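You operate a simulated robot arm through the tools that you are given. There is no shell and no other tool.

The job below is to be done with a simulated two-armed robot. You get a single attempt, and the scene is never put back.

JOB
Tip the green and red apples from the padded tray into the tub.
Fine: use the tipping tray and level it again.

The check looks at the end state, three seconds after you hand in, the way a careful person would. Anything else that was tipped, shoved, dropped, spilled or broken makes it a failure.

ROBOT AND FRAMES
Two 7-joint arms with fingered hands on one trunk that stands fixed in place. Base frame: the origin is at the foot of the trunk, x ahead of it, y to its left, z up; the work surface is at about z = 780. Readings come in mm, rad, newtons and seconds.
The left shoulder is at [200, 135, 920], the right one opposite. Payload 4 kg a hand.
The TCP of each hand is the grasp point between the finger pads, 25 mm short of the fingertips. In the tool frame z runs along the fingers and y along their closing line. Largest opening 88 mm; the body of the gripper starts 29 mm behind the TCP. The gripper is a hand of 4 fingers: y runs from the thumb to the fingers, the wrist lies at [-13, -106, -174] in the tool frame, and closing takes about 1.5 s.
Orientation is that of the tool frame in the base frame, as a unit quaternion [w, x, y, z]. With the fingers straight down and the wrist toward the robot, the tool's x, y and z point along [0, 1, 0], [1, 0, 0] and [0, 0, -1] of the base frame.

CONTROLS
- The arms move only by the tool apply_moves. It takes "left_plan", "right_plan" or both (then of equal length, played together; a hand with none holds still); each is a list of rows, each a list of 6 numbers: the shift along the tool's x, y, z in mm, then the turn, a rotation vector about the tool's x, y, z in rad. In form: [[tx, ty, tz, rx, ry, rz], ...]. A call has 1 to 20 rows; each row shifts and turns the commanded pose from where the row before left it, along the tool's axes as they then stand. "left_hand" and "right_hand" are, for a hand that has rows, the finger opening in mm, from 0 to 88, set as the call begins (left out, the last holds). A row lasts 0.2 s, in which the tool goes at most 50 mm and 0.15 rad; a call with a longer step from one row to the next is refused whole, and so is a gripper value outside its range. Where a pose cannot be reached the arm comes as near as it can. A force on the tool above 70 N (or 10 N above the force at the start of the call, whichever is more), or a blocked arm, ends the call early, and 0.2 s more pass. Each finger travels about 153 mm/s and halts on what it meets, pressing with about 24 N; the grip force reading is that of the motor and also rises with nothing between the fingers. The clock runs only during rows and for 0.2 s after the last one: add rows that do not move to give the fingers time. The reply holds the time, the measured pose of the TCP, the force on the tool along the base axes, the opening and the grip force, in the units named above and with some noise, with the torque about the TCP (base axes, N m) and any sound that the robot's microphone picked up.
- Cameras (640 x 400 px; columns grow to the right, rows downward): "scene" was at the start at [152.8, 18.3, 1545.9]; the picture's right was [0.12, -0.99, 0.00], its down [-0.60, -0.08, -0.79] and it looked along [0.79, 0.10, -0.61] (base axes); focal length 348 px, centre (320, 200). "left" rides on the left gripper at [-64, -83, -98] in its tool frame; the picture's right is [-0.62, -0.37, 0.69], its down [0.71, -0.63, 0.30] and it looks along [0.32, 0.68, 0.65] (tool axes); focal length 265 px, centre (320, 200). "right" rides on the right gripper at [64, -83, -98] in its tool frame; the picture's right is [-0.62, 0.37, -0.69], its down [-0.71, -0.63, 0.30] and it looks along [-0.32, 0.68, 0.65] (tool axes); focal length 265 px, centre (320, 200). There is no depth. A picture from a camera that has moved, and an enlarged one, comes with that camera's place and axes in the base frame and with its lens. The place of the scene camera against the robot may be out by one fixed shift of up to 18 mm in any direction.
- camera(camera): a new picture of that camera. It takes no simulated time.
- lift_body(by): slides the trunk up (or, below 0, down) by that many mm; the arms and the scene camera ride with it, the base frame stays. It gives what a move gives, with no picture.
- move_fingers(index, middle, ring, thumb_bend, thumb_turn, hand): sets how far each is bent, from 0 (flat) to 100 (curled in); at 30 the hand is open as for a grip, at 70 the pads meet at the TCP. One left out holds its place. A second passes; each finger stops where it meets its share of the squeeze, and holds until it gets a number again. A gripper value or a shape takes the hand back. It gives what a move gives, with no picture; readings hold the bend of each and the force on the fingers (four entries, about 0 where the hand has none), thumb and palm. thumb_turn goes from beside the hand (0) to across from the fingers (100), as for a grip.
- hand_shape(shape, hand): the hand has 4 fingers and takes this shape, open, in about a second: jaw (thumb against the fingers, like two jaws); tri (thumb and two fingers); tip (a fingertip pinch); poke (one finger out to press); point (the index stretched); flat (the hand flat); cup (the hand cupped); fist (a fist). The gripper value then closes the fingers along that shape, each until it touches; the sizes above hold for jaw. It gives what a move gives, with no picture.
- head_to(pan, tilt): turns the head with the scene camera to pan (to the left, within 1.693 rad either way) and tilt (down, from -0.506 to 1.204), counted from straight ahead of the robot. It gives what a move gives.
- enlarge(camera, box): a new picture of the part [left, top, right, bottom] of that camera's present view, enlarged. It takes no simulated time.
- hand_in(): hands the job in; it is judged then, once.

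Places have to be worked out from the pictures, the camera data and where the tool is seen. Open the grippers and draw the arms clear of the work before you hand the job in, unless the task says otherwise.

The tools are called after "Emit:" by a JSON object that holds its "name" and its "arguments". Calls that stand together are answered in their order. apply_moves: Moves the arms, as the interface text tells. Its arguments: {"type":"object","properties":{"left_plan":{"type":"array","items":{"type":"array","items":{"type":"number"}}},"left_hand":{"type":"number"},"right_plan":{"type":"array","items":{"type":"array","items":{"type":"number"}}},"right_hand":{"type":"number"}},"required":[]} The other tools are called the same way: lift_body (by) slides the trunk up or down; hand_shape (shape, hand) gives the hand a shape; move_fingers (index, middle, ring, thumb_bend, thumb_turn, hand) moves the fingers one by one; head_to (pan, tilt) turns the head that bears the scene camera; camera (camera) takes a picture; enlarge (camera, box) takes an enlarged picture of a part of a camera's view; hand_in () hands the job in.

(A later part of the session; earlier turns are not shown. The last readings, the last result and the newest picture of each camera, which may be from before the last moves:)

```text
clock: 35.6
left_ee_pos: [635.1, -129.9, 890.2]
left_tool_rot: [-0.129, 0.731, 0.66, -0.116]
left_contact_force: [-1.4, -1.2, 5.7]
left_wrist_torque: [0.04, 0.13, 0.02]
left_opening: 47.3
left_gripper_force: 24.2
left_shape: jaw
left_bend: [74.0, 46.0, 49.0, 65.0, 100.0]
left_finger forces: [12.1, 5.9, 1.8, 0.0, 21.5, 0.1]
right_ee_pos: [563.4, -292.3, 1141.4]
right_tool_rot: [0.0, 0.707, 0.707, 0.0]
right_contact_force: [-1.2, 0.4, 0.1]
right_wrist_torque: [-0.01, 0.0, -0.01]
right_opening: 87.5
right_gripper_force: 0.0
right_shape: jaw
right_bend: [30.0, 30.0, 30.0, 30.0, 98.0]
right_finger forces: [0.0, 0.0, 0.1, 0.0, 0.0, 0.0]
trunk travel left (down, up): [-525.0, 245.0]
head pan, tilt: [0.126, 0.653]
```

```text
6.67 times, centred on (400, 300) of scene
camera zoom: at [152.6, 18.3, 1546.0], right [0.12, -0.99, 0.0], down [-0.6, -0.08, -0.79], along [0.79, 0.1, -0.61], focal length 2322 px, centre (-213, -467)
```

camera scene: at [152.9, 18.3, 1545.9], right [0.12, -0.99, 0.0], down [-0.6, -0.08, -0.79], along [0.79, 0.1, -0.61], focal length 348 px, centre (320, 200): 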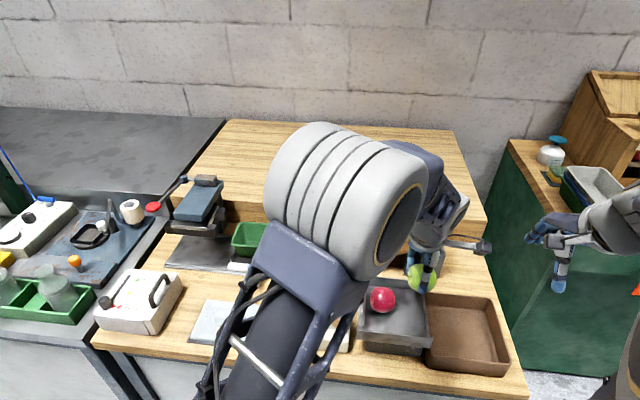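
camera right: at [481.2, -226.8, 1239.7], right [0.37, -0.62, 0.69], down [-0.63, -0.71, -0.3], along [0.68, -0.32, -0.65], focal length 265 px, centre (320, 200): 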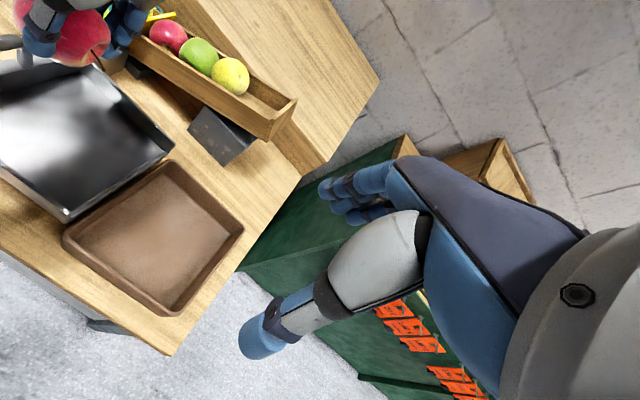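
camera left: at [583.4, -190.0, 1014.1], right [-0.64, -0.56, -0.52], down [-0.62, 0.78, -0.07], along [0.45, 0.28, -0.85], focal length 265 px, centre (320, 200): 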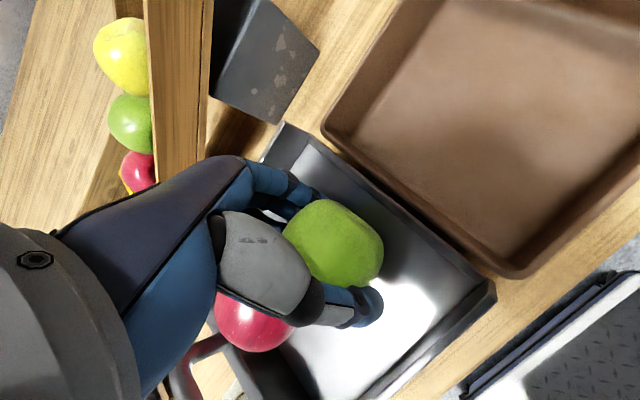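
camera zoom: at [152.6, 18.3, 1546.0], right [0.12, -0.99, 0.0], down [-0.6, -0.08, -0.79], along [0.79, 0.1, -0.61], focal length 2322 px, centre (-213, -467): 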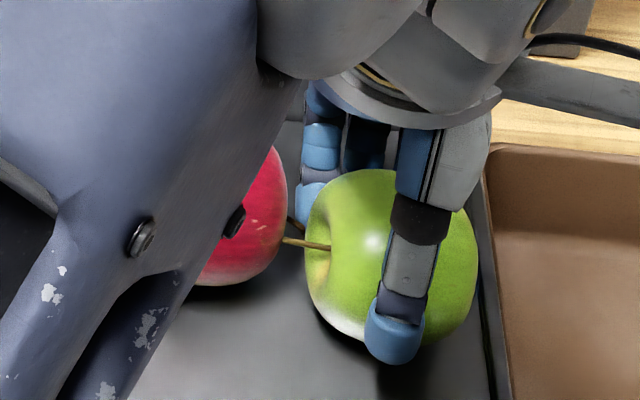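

Contact (5.7 N). Now I open while easing upward so that the straightening fingers don't press on the tray.

Emit:
{"name": "apply_moves", "arguments": {"left_plan": [[0, -0.7, -1.9, 0, 0, 0], [0, -1.7, -4.7, 0, 0, 0], [0, -1.7, -4.7, 0, 0, 0], [0, 0, 0, 0, 0, 0], [0, 0, 0, 0, 0, 0]], "left_hand": 76}}

Emit:
{"name": "enlarge", "arguments": {"camera": "scene", "box": [350, 250, 450, 350]}}

Emit:
{"name": "camera", "arguments": {"camera": "left"}}

```text
clock: 36.8
left_ee_pos: [635.9, -130.8, 902.1]
left_tool_rot: [-0.129, 0.729, 0.661, -0.117]
left_contact_force: [-0.4, -0.1, 1.1]
left_wrist_torque: [0.02, -0.03, -0.01]
left_opening: 75.5
left_gripper_force: 0.0
left_shape: jaw
left_bend: [28.0, 33.0, 31.0, 42.0, 99.0]
left_finger forces: [0.0, 0.0, 0.0, 0.1, 0.0, 0.1]
right_ee_pos: [565.5, -293.7, 1140.8]
right_tool_rot: [-0.001, 0.708, 0.707, 0.0]
right_contact_force: [-0.3, 0.7, -0.3]
right_wrist_torque: [0.01, -0.01, 0.02]
right_opening: 87.5
right_gripper_force: 0.0
right_shape: jaw
right_bend: [30.0, 30.0, 30.0, 30.0, 98.0]
right_finger forces: [0.1, 0.1, 0.0, 0.0, 0.0, 0.0]
trunk travel left (down, up): [-525.0, 245.0]
head pan, tilt: [0.126, 0.653]
```

```text
4.00 times, centred on (400, 300) of scene
camera zoom: at [152.8, 18.3, 1545.9], right [0.12, -0.99, 0.0], down [-0.6, -0.08, -0.79], along [0.79, 0.1, -0.61], focal length 1394 px, centre (0, -200)
```

zoom: 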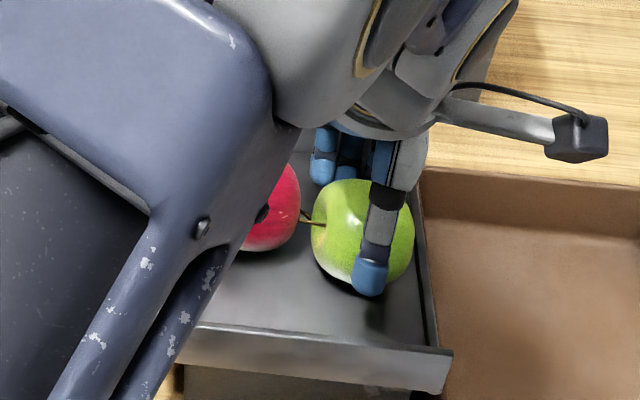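

```text
taken
camera left: at [585.0, -190.2, 1023.3], right [-0.64, -0.56, -0.52], down [-0.62, 0.78, -0.07], along [0.45, 0.28, -0.85], focal length 265 px, centre (320, 200)
```

left: 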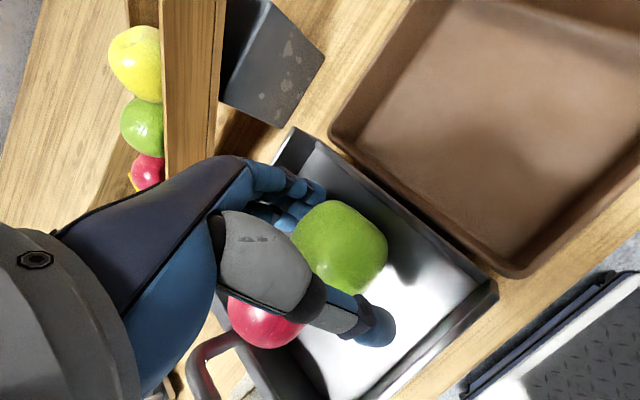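

Both apples rest in the tray. I lift the hand straight up and clear to see the whole tray.

Emit:
{"name": "apply_moves", "arguments": {"left_plan": [[0, -3.4, -9.4, 0, 0, 0], [0, -6.9, -18.8, 0, 0, 0], [0, -12.4, -33.8, 0, 0, 0], [0, -12.4, -33.8, 0, 0, 0], [0, -12.4, -33.8, 0, 0, 0], [0, 0, 0, 0, 0, 0]]}}

Emit:
{"name": "camera", "arguments": {"camera": "left"}}

Emit:
{"name": "enlarge", "arguments": {"camera": "scene", "box": [340, 250, 440, 350]}}

Emit:
{"name": "enlarge", "arguments": {"camera": "right", "box": [0, 0, 200, 230]}}

```text
clock: 38.2
left_ee_pos: [637.3, -131.0, 1041.9]
left_tool_rot: [-0.129, 0.73, 0.661, -0.117]
left_contact_force: [-0.2, 0.0, 0.2]
left_wrist_torque: [0.0, 0.0, 0.0]
left_opening: 75.8
left_gripper_force: 0.1
left_shape: jaw
left_bend: [28.0, 33.0, 31.0, 42.0, 99.0]
left_finger forces: [0.0, 0.1, 0.1, 0.1, 0.0, 0.0]
right_ee_pos: [562.7, -293.9, 1140.2]
right_tool_rot: [0.0, 0.707, 0.707, -0.001]
right_contact_force: [0.1, -0.5, 0.4]
right_wrist_torque: [-0.02, -0.01, -0.01]
right_opening: 87.6
right_gripper_force: 0.1
right_shape: jaw
right_bend: [30.0, 30.0, 30.0, 30.0, 98.0]
right_finger forces: [0.0, 0.0, 0.1, 0.1, 0.1, 0.0]
trunk travel left (down, up): [-525.0, 245.0]
head pan, tilt: [0.126, 0.653]
```

```text
taken
camera left: at [584.8, -191.1, 1163.4], right [-0.64, -0.56, -0.52], down [-0.62, 0.78, -0.07], along [0.45, 0.28, -0.85], focal length 265 px, centre (320, 200)
```

left: 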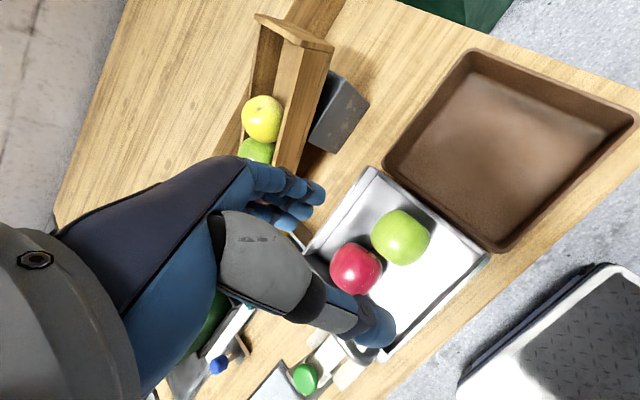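

```text
4.00 times, centred on (390, 300) of scene
camera zoom: at [152.9, 18.2, 1545.9], right [0.12, -0.99, 0.0], down [-0.6, -0.08, -0.79], along [0.79, 0.1, -0.61], focal length 1394 px, centre (40, -200)
```

zoom: 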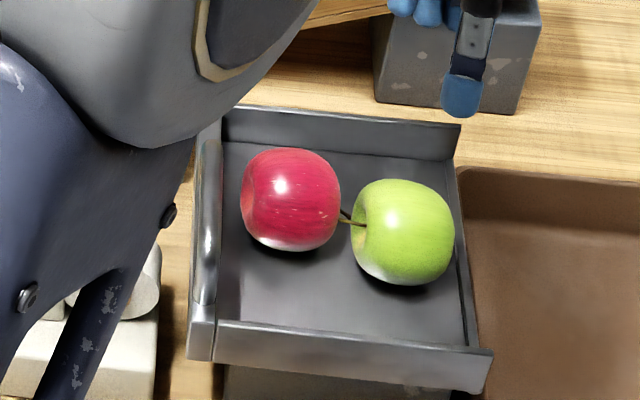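

```text
1.74 times, centred on (100, 115) of right
camera zoom: at [481.2, -226.9, 1239.7], right [0.37, -0.62, 0.69], down [-0.63, -0.71, -0.3], along [0.68, -0.32, -0.65], focal length 462 px, centre (703, 348)
```

zoom: 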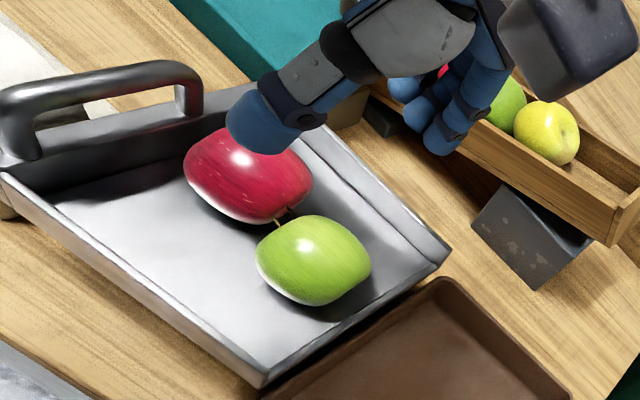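

Both apples sit in the tipping tray; its handle bar runs along x at roughly (578–648, −22, 915). The right arm suits the tipping arc best, so I first retract the left hand up and to the left.

Emit:
{"name": "apply_moves", "arguments": {"left_plan": [[0, -12, -34, 0, 0, 0], [39.3, -11.5, -7, 0, 0, 0], [39.3, -11.5, -7, 0, 0, 0], [39.3, -11.5, -7, 0, 0, 0], [39.3, -11.5, -7, 0, 0, 0], [39.3, -11.5, -7, 0, 0, 0], [39.3, -11.5, -7, 0, 0, 0], [39.3, -11.5, -7, 0, 0, 0], [39.3, -11.5, -7, 0, 0, 0], [39.3, -11.5, -7, 0, 0, 0]]}}

Emit:
{"name": "camera", "arguments": {"camera": "scene"}}

Emit:
{"name": "enlarge", "arguments": {"camera": "scene", "box": [280, 200, 520, 390]}}

Emit:
{"name": "camera", "arguments": {"camera": "left"}}

```text
clock: 40.4
left_ee_pos: [594.7, 228.6, 1173.8]
left_tool_rot: [-0.13, 0.73, 0.66, -0.117]
left_contact_force: [-0.5, 0.2, -0.7]
left_wrist_torque: [0.02, 0.0, 0.01]
left_opening: 75.8
left_gripper_force: 0.1
left_shape: jaw
left_bend: [28.0, 33.0, 31.0, 42.0, 98.0]
left_finger forces: [0.1, 0.0, 0.1, 0.0, 0.0, 0.0]
right_ee_pos: [564.1, -292.7, 1142.0]
right_tool_rot: [0.0, 0.707, 0.708, 0.001]
right_contact_force: [-0.7, -0.9, -0.2]
right_wrist_torque: [0.05, -0.02, 0.01]
right_opening: 87.5
right_gripper_force: 0.2
right_shape: jaw
right_bend: [30.0, 30.0, 30.0, 30.0, 98.0]
right_finger forces: [0.0, 0.0, 0.0, 0.0, 0.0, 0.1]
trunk travel left (down, up): [-525.0, 245.0]
head pan, tilt: [0.126, 0.653]
```

```text
taken
camera scene: at [152.8, 18.0, 1545.9], right [0.12, -0.99, 0.0], down [-0.6, -0.08, -0.79], along [0.79, 0.1, -0.61], focal length 348 px, centre (320, 200)
```

scene: 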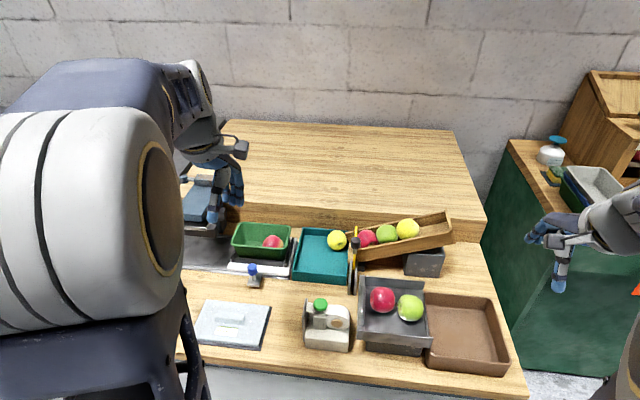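

```text
2.11 times, centred on (400, 295) of scene
camera zoom: at [152.8, 18.0, 1545.9], right [0.12, -0.99, 0.0], down [-0.6, -0.08, -0.79], along [0.79, 0.1, -0.61], focal length 733 px, centre (152, 0)
```

zoom: 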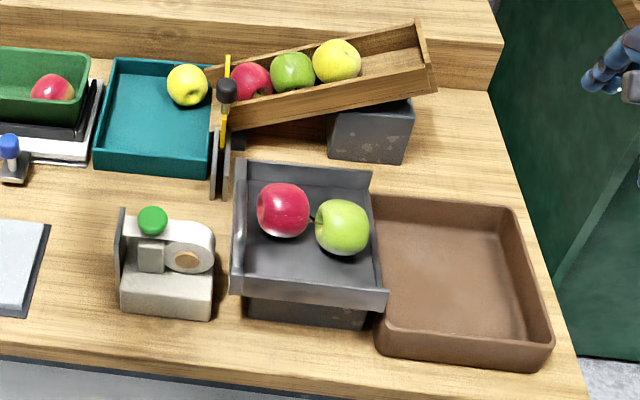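

```text
taken
camera left: at [544.0, 169.3, 1294.4], right [-0.64, -0.56, -0.52], down [-0.62, 0.78, -0.07], along [0.45, 0.28, -0.85], focal length 265 px, centre (320, 200)
```

left: 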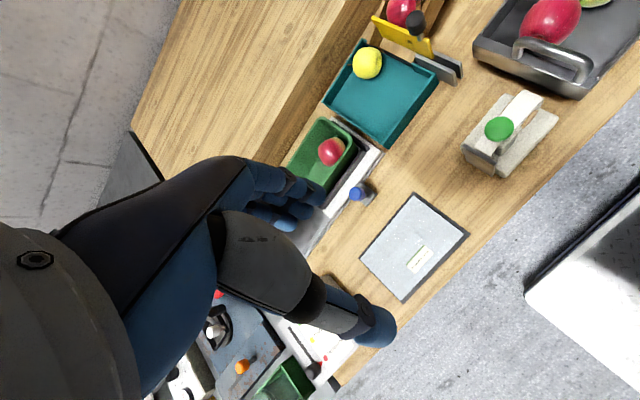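

Scene is intact: yellow apple alone in the padded tray, red and green in the tipping tray. From this view the handle fixes at x 575–643, y −21, z≈915. Now I yaw the right hand 90° in place so its fingers will straddle the bar.

Emit:
{"name": "apply_moves", "arguments": {"right_plan": [[0, 0, 0, 0, 0, -0.1428], [0, 0, 0, 0, 0, -0.1428], [0, 0, 0, 0, 0, -0.1428], [0, 0, 0, 0, 0, -0.1428], [0, 0, 0, 0, 0, -0.1428], [0, 0, 0, 0, 0, -0.1428], [0, 0, 0, 0, 0, -0.1428], [0, 0, 0, 0, 0, -0.1428], [0, 0, 0, 0, 0, -0.1428], [0, 0, 0, 0, 0, -0.1428], [0, 0, 0, 0, 0, -0.1428], [0, 0, 0, 0, 0, 0]]}}

Emit:
{"name": "camera", "arguments": {"camera": "right"}}

Emit:
{"name": "camera", "arguments": {"camera": "scene"}}

```text
clock: 43.0
left_ee_pos: [594.9, 229.9, 1172.8]
left_tool_rot: [-0.13, 0.73, 0.66, -0.118]
left_contact_force: [-0.4, -0.7, 0.6]
left_wrist_torque: [-0.03, 0.0, 0.0]
left_opening: 75.7
left_gripper_force: 0.0
left_shape: jaw
left_bend: [28.0, 33.0, 31.0, 42.0, 98.0]
left_finger forces: [0.0, 0.0, 0.0, 0.0, 0.1, 0.0]
right_ee_pos: [564.8, -291.8, 1140.7]
right_tool_rot: [0.0, -0.001, 1.0, 0.0]
right_contact_force: [-0.1, -0.4, -0.3]
right_wrist_torque: [0.01, 0.02, 0.01]
right_opening: 87.8
right_gripper_force: 0.0
right_shape: jaw
right_bend: [30.0, 30.0, 30.0, 30.0, 98.0]
right_finger forces: [0.0, 0.0, 0.0, 0.0, 0.1, 0.0]
trunk travel left (down, up): [-525.0, 245.0]
head pan, tilt: [0.126, 0.653]
```

```text
taken
camera right: at [500.5, -374.8, 1239.4], right [0.62, 0.37, 0.69], down [0.72, -0.63, -0.3], along [0.32, 0.68, -0.65], focal length 265 px, centre (320, 200)
```

right: 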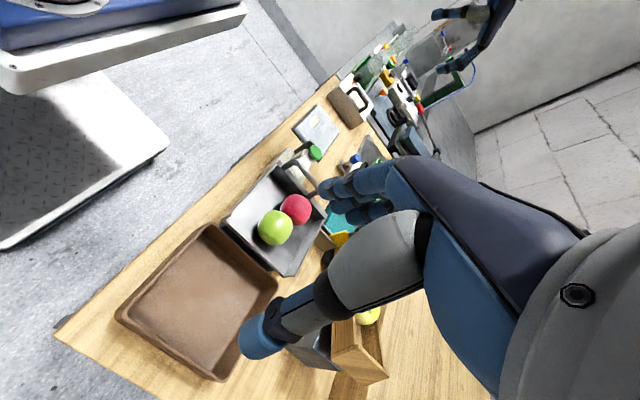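

```text
taken
camera scene: at [152.8, 18.3, 1545.9], right [0.12, -0.99, 0.0], down [-0.6, -0.08, -0.79], along [0.79, 0.1, -0.61], focal length 348 px, centre (320, 200)
```

scene: 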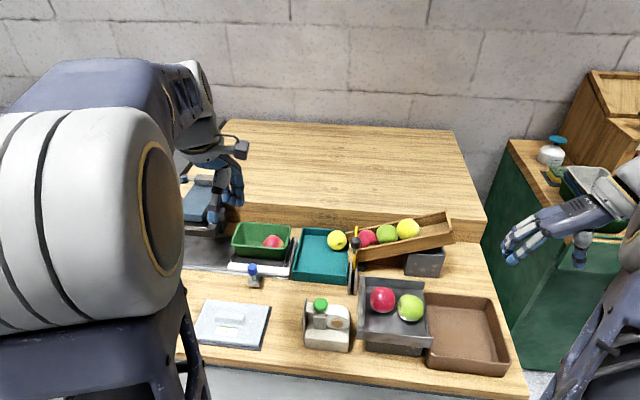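

The yaw was reached exactly. I bring the right hand above the handle, to TCP (605, −21, 1000).

Emit:
{"name": "apply_moves", "arguments": {"right_plan": [[-5, 33.9, 17.6, 0, 0, 0], [-5, 33.9, 17.6, 0, 0, 0], [-5, 33.9, 17.6, 0, 0, 0], [-5, 33.9, 17.6, 0, 0, 0], [-5, 33.9, 17.6, 0, 0, 0], [-5, 33.9, 17.6, 0, 0, 0], [-5, 33.9, 17.6, 0, 0, 0], [-5, 33.9, 17.6, 0, 0, 0], [0, 0, 0, 0, 0, 0]], "right_hand": 60}}

Emit:
{"name": "camera", "arguments": {"camera": "right"}}

Emit:
{"name": "enlarge", "arguments": {"camera": "scene", "box": [320, 200, 480, 360]}}

Emit:
{"name": "enlarge", "arguments": {"camera": "left", "box": [440, 0, 640, 140]}}

```text
clock: 45.0
left_ee_pos: [596.4, 228.0, 1172.1]
left_tool_rot: [-0.129, 0.73, 0.661, -0.118]
left_contact_force: [0.3, 0.5, 0.0]
left_wrist_torque: [0.01, 0.0, -0.02]
left_opening: 76.0
left_gripper_force: 0.1
left_shape: jaw
left_bend: [28.0, 33.0, 31.0, 42.0, 98.0]
left_finger forces: [0.0, 0.0, 0.0, 0.0, 0.1, 0.1]
right_ee_pos: [604.0, -16.8, 1000.9]
right_tool_rot: [0.0, 0.0, 1.0, 0.0]
right_contact_force: [-0.1, -0.3, -0.1]
right_wrist_torque: [-0.01, -0.01, 0.01]
right_opening: 60.3
right_gripper_force: 0.2
right_shape: jaw
right_bend: [28.0, 37.0, 34.0, 59.0, 99.0]
right_finger forces: [0.0, 0.0, 0.1, 0.0, 0.0, 0.1]
trunk travel left (down, up): [-525.0, 245.0]
head pan, tilt: [0.126, 0.653]
```

```text
taken
camera right: at [539.6, -99.7, 1099.5], right [0.62, 0.37, 0.69], down [0.71, -0.63, -0.3], along [0.32, 0.68, -0.65], focal length 265 px, centre (320, 200)
```

right: 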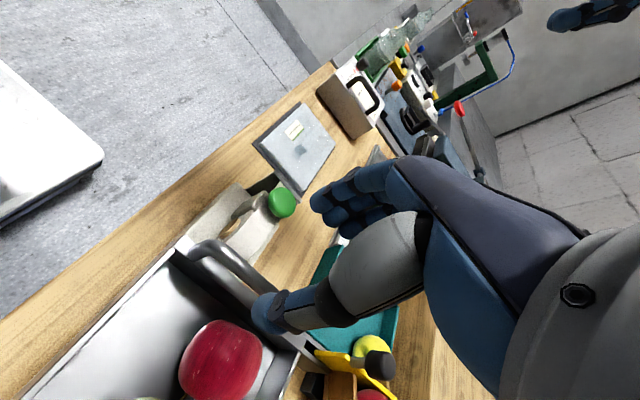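

```text
2.50 times, centred on (400, 280) of scene
camera zoom: at [152.8, 18.3, 1545.9], right [0.12, -0.99, 0.0], down [-0.6, -0.08, -0.79], along [0.79, 0.1, -0.61], focal length 871 px, centre (120, 0)
```

zoom: 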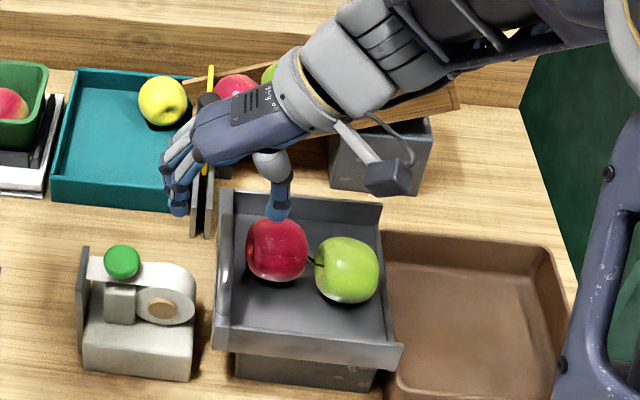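

```text
2.86 times, centred on (540, 70) of left
camera zoom: at [544.2, 169.2, 1294.2], right [-0.64, -0.56, -0.52], down [-0.62, 0.78, -0.07], along [0.45, 0.28, -0.85], focal length 758 px, centre (-309, 571)
```

zoom: 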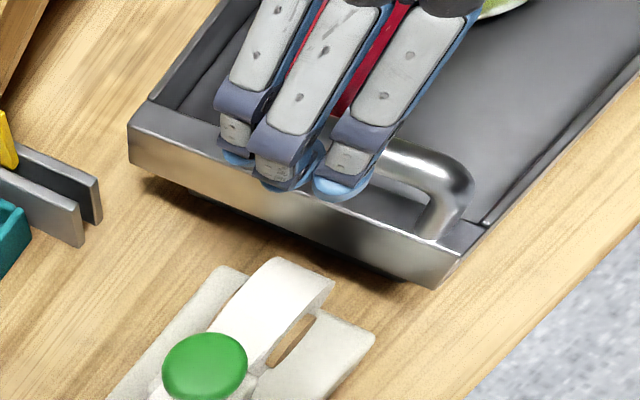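

The left camera sees the handle and the right fingers well. I narrow the opening to 44, align to y = −21, x = 601 and lower to z≈940 for a check.

Emit:
{"name": "apply_moves", "arguments": {"right_plan": [[1.5, -2.1, 15, 0, 0, 0], [1.5, -2.1, 15, 0, 0, 0], [0, 0, 15, 0, 0, 0], [0, 0, 15, 0, 0, 0], [0, 0, 0, 0, 0, 0]], "right_hand": 44}}

Emit:
{"name": "enlarge", "arguments": {"camera": "scene", "box": [330, 230, 450, 350]}}

Emit:
{"name": "enlarge", "arguments": {"camera": "left", "box": [460, 0, 640, 120]}}

Emit:
{"name": "enlarge", "arguments": {"camera": "right", "box": [150, 150, 450, 400]}}

```text
clock: 46.2
left_ee_pos: [594.7, 228.8, 1173.1]
left_tool_rot: [-0.13, 0.73, 0.661, -0.117]
left_contact_force: [0.4, 0.4, 0.3]
left_wrist_torque: [0.02, 0.0, 0.01]
left_opening: 76.1
left_gripper_force: 0.0
left_shape: jaw
left_bend: [28.0, 33.0, 31.0, 42.0, 98.0]
left_finger forces: [0.1, 0.0, 0.0, 0.0, 0.0, 0.0]
right_ee_pos: [603.9, -23.3, 938.1]
right_tool_rot: [0.0, -0.001, 1.0, 0.0]
right_contact_force: [-0.6, -1.1, -0.7]
right_wrist_torque: [0.01, 0.0, 0.03]
right_opening: 44.6
right_gripper_force: 0.0
right_shape: jaw
right_bend: [74.0, 44.0, 41.0, 69.0, 100.0]
right_finger forces: [0.1, 0.0, 0.0, 0.0, 0.1, 0.0]
trunk travel left (down, up): [-525.0, 245.0]
head pan, tilt: [0.126, 0.653]
```

```text
3.33 times, centred on (390, 290) of scene
camera zoom: at [152.8, 18.3, 1545.9], right [0.12, -0.99, 0.0], down [-0.6, -0.08, -0.79], along [0.79, 0.1, -0.61], focal length 1161 px, centre (87, -100)
```

zoom: 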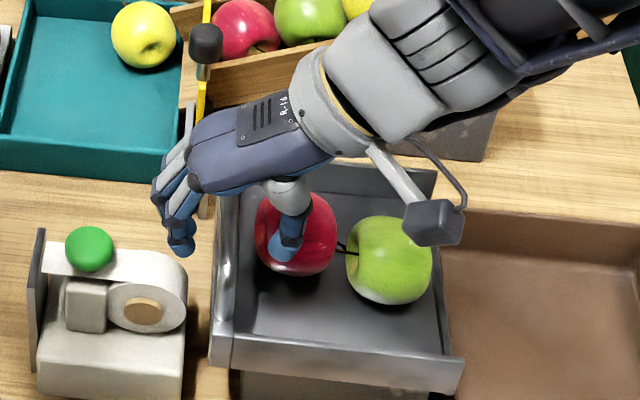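

```text
3.33 times, centred on (550, 60) of left
camera zoom: at [544.2, 169.2, 1294.2], right [-0.64, -0.56, -0.52], down [-0.62, 0.78, -0.07], along [0.45, 0.28, -0.85], focal length 885 px, centre (-447, 667)
```

zoom: 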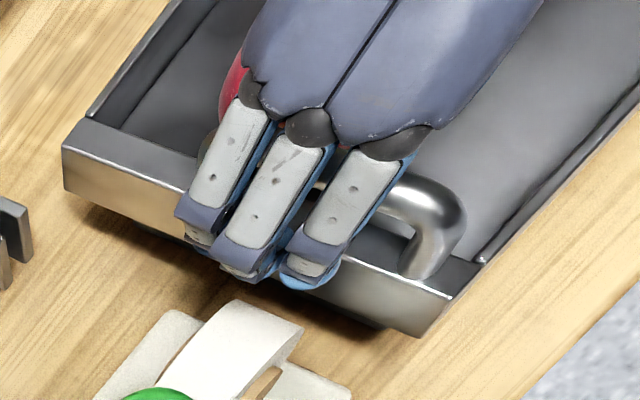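

```text
1.60 times, centred on (300, 275) of right
camera zoom: at [538.3, -105.7, 1037.4], right [0.62, 0.37, 0.69], down [0.71, -0.63, -0.3], along [0.32, 0.68, -0.65], focal length 425 px, centre (352, 80)
```

zoom: 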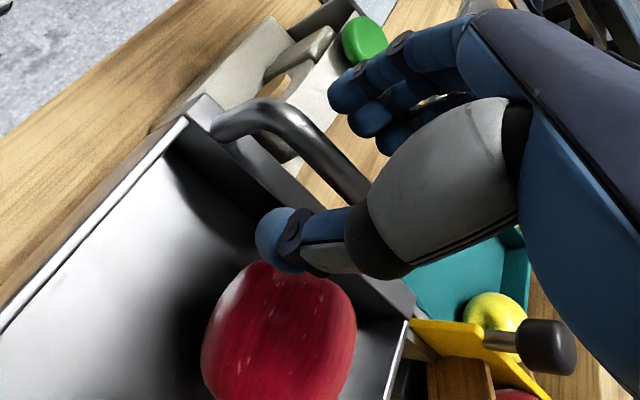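

The index reads curled at 44 mm opening and could land on the bar, so I reopen to 60, shift to x≈600 and then lower to z≈918 around the bar. The thumb should keep roughly 8–10 mm from the red apple.

Emit:
{"name": "apply_moves", "arguments": {"right_plan": [[2, 1, 0, 0, 0, 0], [2, 1, 0, 0, 0, 0], [0, 0, 0, 0, 0, 0], [0, 0, 0, 0, 0, 0], [0, 0, 7, 0, 0, 0], [0, 0, 0, 0, 0, 0]], "right_hand": 60}}

Emit:
{"name": "enlarge", "arguments": {"camera": "left", "box": [460, 0, 640, 120]}}

Emit:
{"name": "enlarge", "arguments": {"camera": "right", "box": [150, 150, 450, 400]}}

```text
clock: 47.6
left_ee_pos: [595.4, 229.5, 1171.9]
left_tool_rot: [-0.129, 0.73, 0.661, -0.117]
left_contact_force: [-0.1, 0.1, 0.0]
left_wrist_torque: [-0.02, 0.0, -0.01]
left_opening: 76.0
left_gripper_force: 0.0
left_shape: jaw
left_bend: [28.0, 33.0, 31.0, 42.0, 98.0]
left_finger forces: [0.0, 0.0, 0.0, 0.0, 0.1, 0.0]
right_ee_pos: [598.2, -22.1, 933.8]
right_tool_rot: [0.0, 0.0, 1.0, 0.0]
right_contact_force: [0.0, 0.2, 0.9]
right_wrist_torque: [0.03, 0.0, 0.03]
right_opening: 59.5
right_gripper_force: 0.1
right_shape: jaw
right_bend: [28.0, 38.0, 35.0, 60.0, 100.0]
right_finger forces: [0.0, 0.1, 0.1, 0.0, 0.0, 0.1]
trunk travel left (down, up): [-525.0, 245.0]
head pan, tilt: [0.126, 0.653]
```

```text
3.33 times, centred on (550, 60) of left
camera zoom: at [544.2, 169.2, 1294.2], right [-0.64, -0.56, -0.52], down [-0.62, 0.78, -0.07], along [0.45, 0.28, -0.85], focal length 885 px, centre (-447, 667)
```

zoom: 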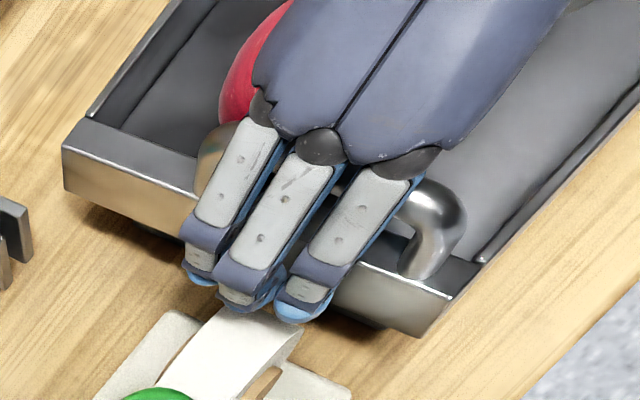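

```text
1.60 times, centred on (300, 275) of right
camera zoom: at [533.9, -104.9, 1032.2], right [0.62, 0.37, 0.69], down [0.71, -0.63, -0.3], along [0.32, 0.68, -0.65], focal length 425 px, centre (352, 80)
```

zoom: 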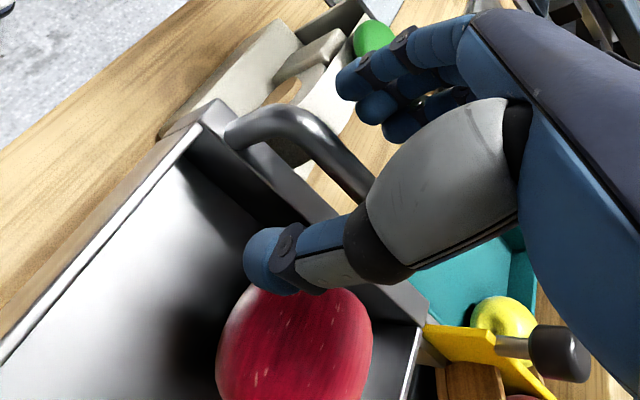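

Fingers are left of the bar and the thumb right of it. I lower the remaining 15 mm slowly, watching forces.

Emit:
{"name": "apply_moves", "arguments": {"right_plan": [[0, 0, 4, 0, 0, 0], [0, 0, 4, 0, 0, 0], [0, 0, 4, 0, 0, 0], [0, 0, 3, 0, 0, 0], [0, 0, 0, 0, 0, 0]]}}

Emit:
{"name": "enlarge", "arguments": {"camera": "left", "box": [460, 0, 640, 120]}}

Emit:
{"name": "enlarge", "arguments": {"camera": "right", "box": [150, 150, 450, 400]}}

Emit:
{"name": "enlarge", "arguments": {"camera": "scene", "box": [330, 230, 450, 350]}}

```text
clock: 48.8
left_ee_pos: [596.1, 228.8, 1172.1]
left_tool_rot: [-0.129, 0.73, 0.661, -0.117]
left_contact_force: [-0.6, 0.3, 0.6]
left_wrist_torque: [0.01, -0.02, -0.01]
left_opening: 76.0
left_gripper_force: 0.2
left_shape: jaw
left_bend: [28.0, 33.0, 31.0, 42.0, 98.0]
left_finger forces: [0.0, 0.0, 0.0, 0.0, 0.0, 0.1]
right_ee_pos: [598.1, -25.1, 918.0]
right_tool_rot: [0.001, -0.001, 1.0, 0.0]
right_contact_force: [-0.1, -1.2, -0.2]
right_wrist_torque: [0.0, 0.03, -0.02]
right_opening: 59.6
right_gripper_force: 0.2
right_shape: jaw
right_bend: [28.0, 38.0, 35.0, 60.0, 100.0]
right_finger forces: [0.1, 0.1, 0.0, 0.0, 0.0, 0.0]
trunk travel left (down, up): [-525.0, 245.0]
head pan, tilt: [0.126, 0.653]
```

```text
3.33 times, centred on (550, 60) of left
camera zoom: at [544.2, 169.2, 1294.2], right [-0.64, -0.56, -0.52], down [-0.62, 0.78, -0.07], along [0.45, 0.28, -0.85], focal length 885 px, centre (-447, 667)
```

zoom: 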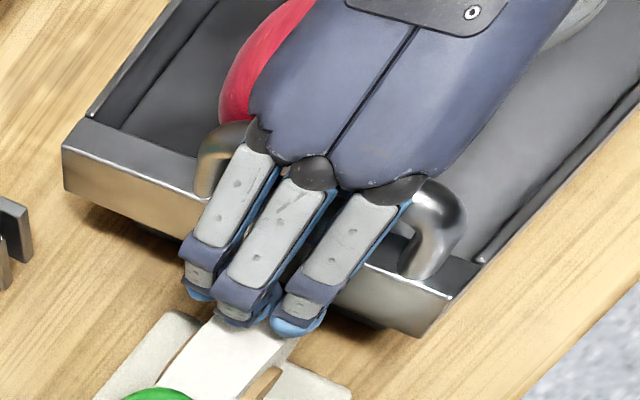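

```text
1.60 times, centred on (300, 275) of right
camera zoom: at [533.7, -106.1, 1017.1], right [0.62, 0.37, 0.69], down [0.71, -0.63, -0.3], along [0.32, 0.68, -0.65], focal length 425 px, centre (352, 80)
```

zoom: 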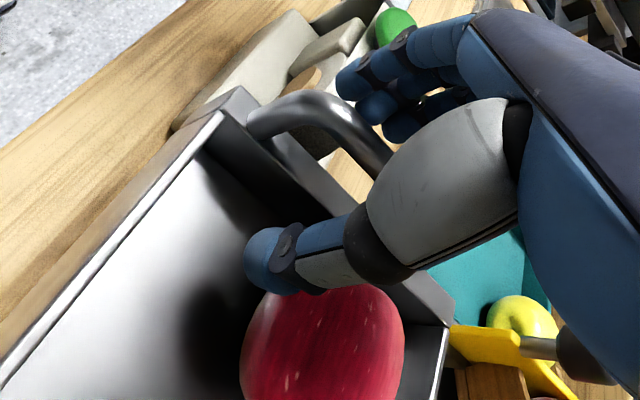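

```text
3.33 times, centred on (390, 290) of scene
camera zoom: at [152.8, 18.3, 1545.9], right [0.12, -0.99, 0.0], down [-0.6, -0.08, -0.79], along [0.79, 0.1, -0.61], focal length 1161 px, centre (87, -100)
```

zoom: 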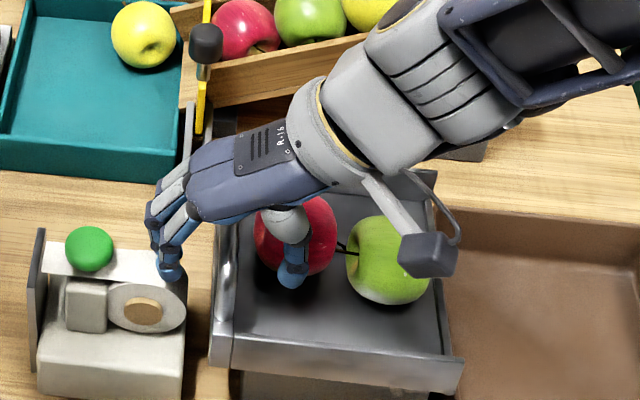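

Thumb and fingers now straddle the bar with TCP at (598, −25, 918). I close on the handle.

Emit:
{"name": "apply_moves", "arguments": {"right_plan": [[0, 0, 0, 0, 0, 0], [0, 0, 0, 0, 0, 0], [0, 0, 0, 0, 0, 0], [0, 0, 0, 0, 0, 0], [0, 0, 0, 0, 0, 0], [0, 0, 0, 0, 0, 0], [0, 0, 0, 0, 0, 0], [0, 0, 0, 0, 0, 0]], "right_hand": 4}}

Emit:
{"name": "enlarge", "arguments": {"camera": "left", "box": [460, 0, 640, 120]}}

Emit:
{"name": "enlarge", "arguments": {"camera": "right", "box": [150, 150, 450, 400]}}

Emit:
{"name": "enlarge", "arguments": {"camera": "scene", "box": [330, 230, 450, 350]}}

```text
clock: 50.6
left_ee_pos: [594.6, 228.6, 1172.2]
left_tool_rot: [-0.13, 0.73, 0.66, -0.117]
left_contact_force: [0.7, 0.4, -0.7]
left_wrist_torque: [0.01, 0.01, -0.02]
left_opening: 76.1
left_gripper_force: 0.1
left_shape: jaw
left_bend: [28.0, 33.0, 31.0, 42.0, 98.0]
left_finger forces: [0.0, 0.0, 0.0, 0.0, 0.0, 0.0]
right_ee_pos: [597.8, -25.1, 918.8]
right_tool_rot: [0.0, 0.0, 1.0, 0.0]
right_contact_force: [0.6, -0.8, -0.1]
right_wrist_torque: [0.0, -0.02, -0.01]
right_opening: 4.3
right_gripper_force: 0.0
right_shape: jaw
right_bend: [71.0, 67.0, 67.0, 72.0, 100.0]
right_finger forces: [0.0, 0.0, 0.0, 0.0, 0.1, 0.1]
trunk travel left (down, up): [-525.0, 245.0]
head pan, tilt: [0.126, 0.653]
```

```text
3.33 times, centred on (550, 60) of left
camera zoom: at [544.2, 169.2, 1294.2], right [-0.64, -0.56, -0.52], down [-0.62, 0.78, -0.07], along [0.45, 0.28, -0.85], focal length 885 px, centre (-447, 667)
```

zoom: 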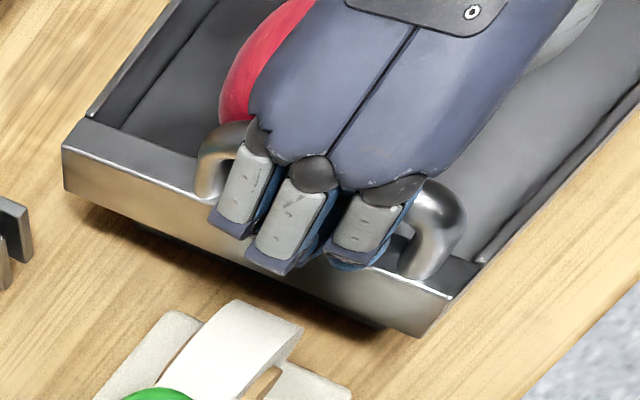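

```text
1.60 times, centred on (300, 275) of right
camera zoom: at [533.7, -106.0, 1017.1], right [0.62, 0.37, 0.69], down [0.71, -0.63, -0.3], along [0.32, 0.68, -0.65], focal length 425 px, centre (352, 80)
```

zoom: 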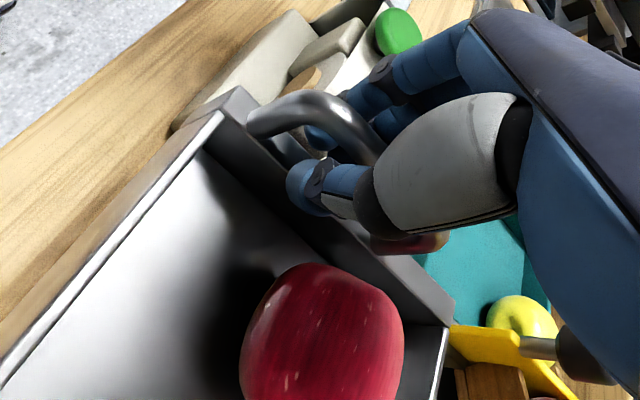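

```text
3.33 times, centred on (390, 290) of scene
camera zoom: at [152.8, 18.3, 1545.9], right [0.12, -0.99, 0.0], down [-0.6, -0.08, -0.79], along [0.79, 0.1, -0.61], focal length 1161 px, centre (87, -100)
```

zoom: 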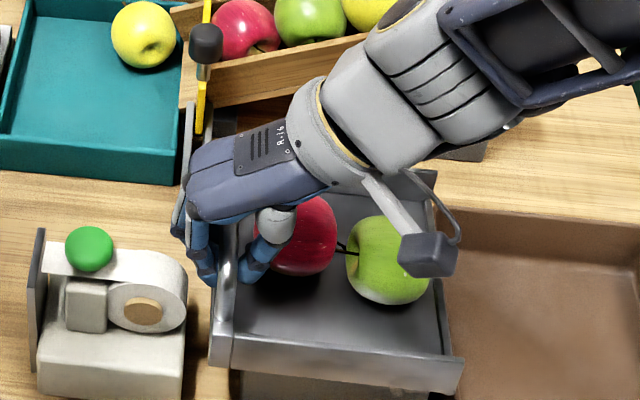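

The pads met under the bar (opening 4 mm, no load), so the bar is caged between palm and fingers through the arch, which makes a good hook. I check the tray's pivot side before lifting.

Emit:
{"name": "enlarge", "arguments": {"camera": "scene", "box": [355, 315, 455, 375]}}

Emit:
{"name": "enlarge", "arguments": {"camera": "right", "box": [240, 180, 380, 290]}}

Emit:
{"name": "enlarge", "arguments": {"camera": "scene", "box": [375, 280, 415, 320]}}

```text
6.40 times, centred on (405, 345) of scene
camera zoom: at [152.8, 18.3, 1545.9], right [0.12, -0.99, 0.0], down [-0.6, -0.08, -0.79], along [0.79, 0.1, -0.61], focal length 2230 px, centre (-224, -728)
```

zoom: 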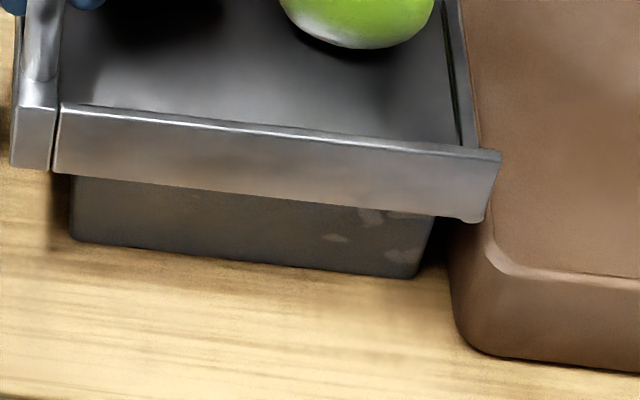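

```text
3.64 times, centred on (310, 235) of right
camera zoom: at [533.7, -106.0, 1017.1], right [0.62, 0.37, 0.69], down [0.71, -0.63, -0.3], along [0.32, 0.68, -0.65], focal length 965 px, centre (356, 73)
```

zoom: 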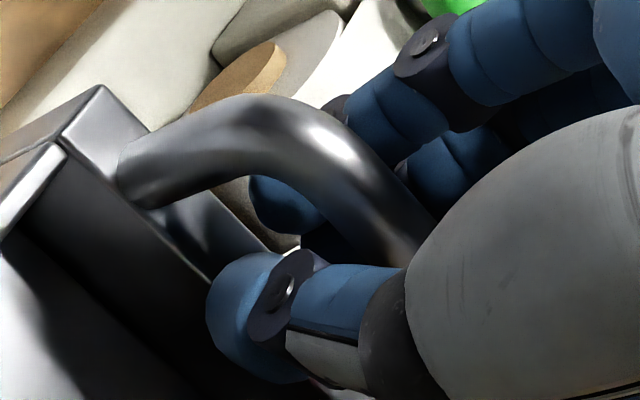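

```text
10.00 times, centred on (395, 300) of scene
camera zoom: at [152.8, 18.3, 1545.9], right [0.12, -0.99, 0.0], down [-0.6, -0.08, -0.79], along [0.79, 0.1, -0.61], focal length 3484 px, centre (-430, -800)
```

zoom: 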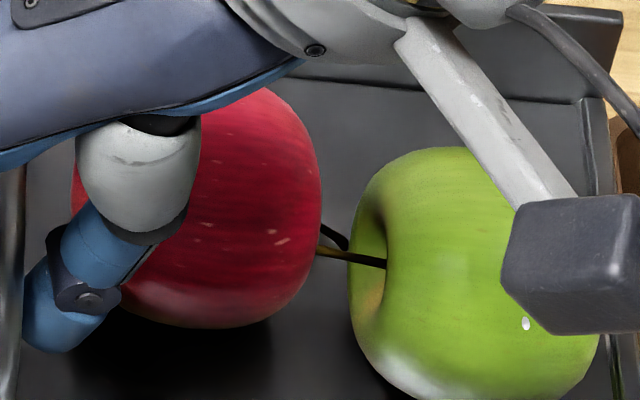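

The tray overhangs the block toward the tub, so the pivot should be near y≈−168, z≈855. I start the tipping arc with three small steps about that axis, the hand turning along, and check forces and motion.

Emit:
{"name": "apply_moves", "arguments": {"right_plan": [[0, -3.33, -7.07, -0.05, 0, 0], [0, -3.33, -7.07, -0.05, 0, 0], [0, -3.33, -7.07, -0.05, 0, 0], [0, 0, 0, 0, 0, 0]], "right_hand": 0}}

Emit:
{"name": "enlarge", "arguments": {"camera": "scene", "box": [330, 230, 490, 380]}}

Emit:
{"name": "enlarge", "arguments": {"camera": "left", "box": [440, 0, 640, 140]}}

Emit:
{"name": "camera", "arguments": {"camera": "right"}}

```text
clock: 51.6
left_ee_pos: [595.0, 228.9, 1173.0]
left_tool_rot: [-0.13, 0.73, 0.661, -0.117]
left_contact_force: [0.1, 0.0, -0.6]
left_wrist_torque: [-0.02, -0.02, 0.0]
left_opening: 75.8
left_gripper_force: 0.0
left_shape: jaw
left_bend: [28.0, 33.0, 31.0, 42.0, 98.0]
left_finger forces: [0.1, 0.1, 0.0, 0.0, 0.0, 0.0]
right_ee_pos: [597.9, -35.3, 939.6]
right_tool_rot: [0.0, 0.001, 0.997, 0.075]
right_contact_force: [-2.2, -8.2, -8.0]
right_wrist_torque: [0.01, 0.04, 0.08]
right_opening: 0.0
right_gripper_force: 23.9
right_shape: jaw
right_bend: [70.0, 70.0, 70.0, 71.0, 100.0]
right_finger forces: [3.0, 0.0, 2.6, 0.1, 10.3, 0.1]
trunk travel left (down, up): [-525.0, 245.0]
head pan, tilt: [0.126, 0.653]
```

```text
2.67 times, centred on (410, 305) of scene
camera zoom: at [152.9, 18.0, 1545.8], right [0.12, -0.99, 0.0], down [-0.6, -0.08, -0.79], along [0.79, 0.1, -0.61], focal length 929 px, centre (80, -80)
```

zoom: 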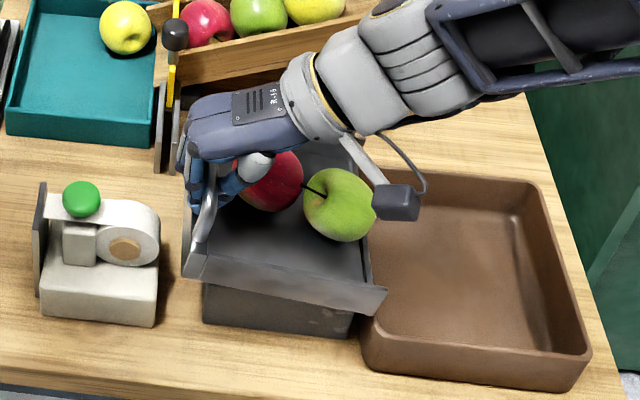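

```text
2.86 times, centred on (540, 70) of left
camera zoom: at [544.3, 168.9, 1294.1], right [-0.64, -0.56, -0.52], down [-0.62, 0.78, -0.07], along [0.45, 0.28, -0.85], focal length 758 px, centre (-309, 571)
```

zoom: 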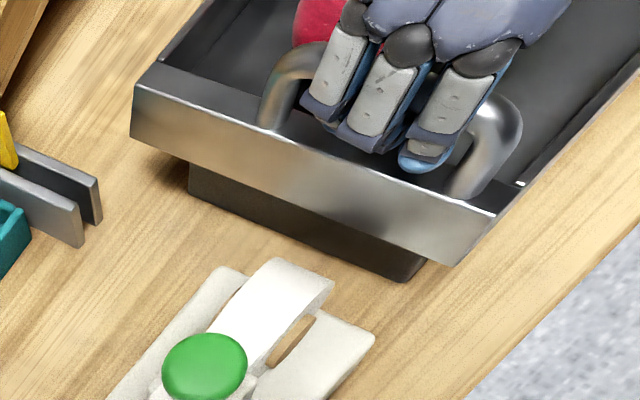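

```text
taken
camera right: at [533.9, -131.0, 1024.3], right [0.62, 0.26, 0.74], down [0.71, -0.58, -0.4], along [0.33, 0.77, -0.54], focal length 265 px, centre (320, 200)
```

right: 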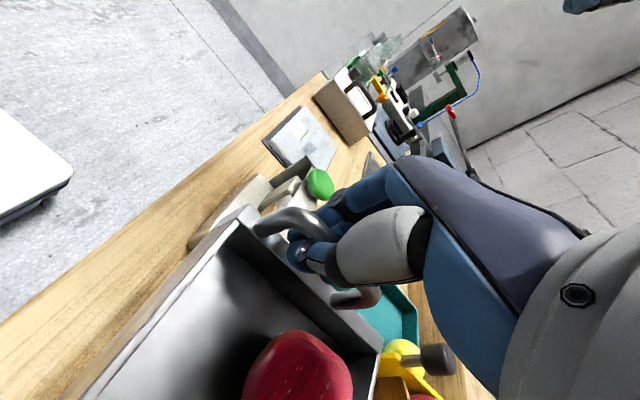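

The tray is pivoting cleanly about its tub-side edge with about 8 N load. I continue the arc with four more steps.

Emit:
{"name": "apply_moves", "arguments": {"right_plan": [[0, -3.6, -7.07, -0.05, 0, 0], [0, -3.6, -7.07, -0.05, 0, 0], [0, -3.6, -7.07, -0.05, 0, 0], [0, -3.6, -7.07, -0.05, 0, 0]]}}

Emit:
{"name": "enlarge", "arguments": {"camera": "scene", "box": [330, 230, 490, 380]}}

Emit:
{"name": "enlarge", "arguments": {"camera": "left", "box": [440, 0, 640, 140]}}

```text
clock: 52.6
left_ee_pos: [595.4, 228.9, 1173.9]
left_tool_rot: [-0.13, 0.73, 0.661, -0.117]
left_contact_force: [-0.2, -0.1, -0.1]
left_wrist_torque: [-0.01, 0.0, 0.0]
left_opening: 76.0
left_gripper_force: 0.1
left_shape: jaw
left_bend: [28.0, 33.0, 31.0, 42.0, 98.0]
left_finger forces: [0.0, 0.0, 0.0, 0.0, 0.0, 0.0]
right_ee_pos: [598.9, -55.9, 963.0]
right_tool_rot: [0.0, 0.0, 0.985, 0.173]
right_contact_force: [-4.2, -5.9, -7.3]
right_wrist_torque: [-0.02, -0.01, 0.05]
right_opening: 0.0
right_gripper_force: 24.4
right_shape: jaw
right_bend: [70.0, 70.0, 70.0, 71.0, 100.0]
right_finger forces: [2.9, 0.2, 2.9, 0.0, 10.0, 0.0]
trunk travel left (down, up): [-525.0, 245.0]
head pan, tilt: [0.126, 0.653]
```

```text
2.67 times, centred on (410, 305) of scene
camera zoom: at [152.9, 18.2, 1545.9], right [0.12, -0.99, 0.0], down [-0.6, -0.08, -0.79], along [0.79, 0.1, -0.61], focal length 929 px, centre (80, -80)
```

zoom: 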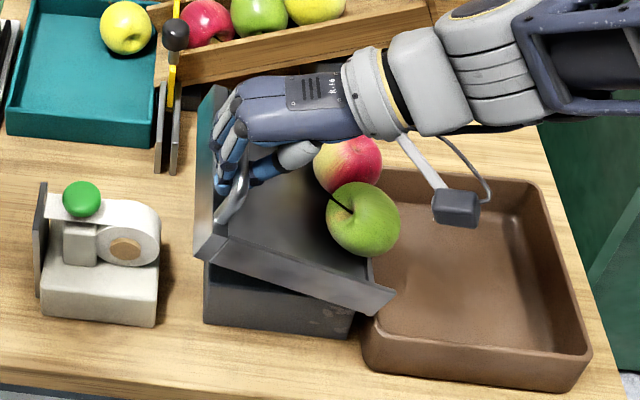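

```text
2.86 times, centred on (540, 70) of left
camera zoom: at [544.2, 169.2, 1294.2], right [-0.64, -0.56, -0.52], down [-0.62, 0.78, -0.07], along [0.45, 0.28, -0.85], focal length 758 px, centre (-309, 571)
```

zoom: 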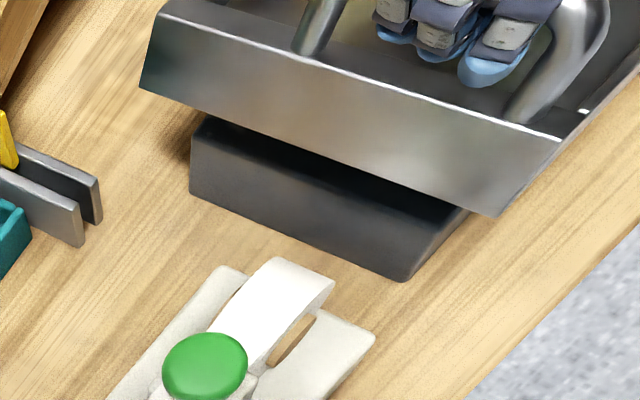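

Both apples have started rolling toward the tub. I hold here a moment to let them roll gently.

Emit:
{"name": "apply_moves", "arguments": {"right_plan": [[0, 0, 0, 0, 0, 0], [0, 0, 0, 0, 0, 0], [0, 0, 0, 0, 0, 0]]}}

Emit:
{"name": "enlarge", "arguments": {"camera": "scene", "box": [330, 230, 490, 380]}}

```text
clock: 53.4
left_ee_pos: [595.3, 228.9, 1172.2]
left_tool_rot: [-0.129, 0.73, 0.661, -0.117]
left_contact_force: [0.5, -0.7, 0.1]
left_wrist_torque: [-0.03, 0.01, 0.01]
left_opening: 76.0
left_gripper_force: 0.1
left_shape: jaw
left_bend: [28.0, 33.0, 31.0, 42.0, 98.0]
left_finger forces: [0.1, 0.0, 0.1, 0.0, 0.1, 0.0]
right_ee_pos: [598.9, -55.8, 964.1]
right_tool_rot: [0.0, 0.0, 0.985, 0.174]
right_contact_force: [-3.8, -4.3, -7.0]
right_wrist_torque: [0.01, -0.02, 0.07]
right_opening: 0.0
right_gripper_force: 23.8
right_shape: jaw
right_bend: [70.0, 70.0, 70.0, 71.0, 100.0]
right_finger forces: [2.7, 0.2, 2.6, 0.0, 9.8, 0.0]
trunk travel left (down, up): [-525.0, 245.0]
head pan, tilt: [0.126, 0.653]
```

```text
2.67 times, centred on (410, 305) of scene
camera zoom: at [152.9, 18.1, 1545.9], right [0.12, -0.99, 0.0], down [-0.6, -0.08, -0.79], along [0.79, 0.1, -0.61], focal length 929 px, centre (80, -80)
```

zoom: 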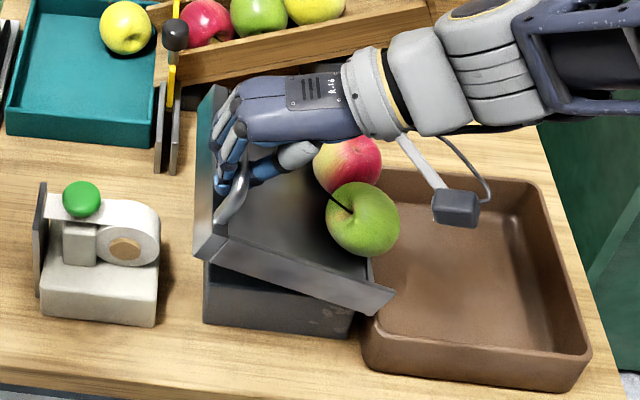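

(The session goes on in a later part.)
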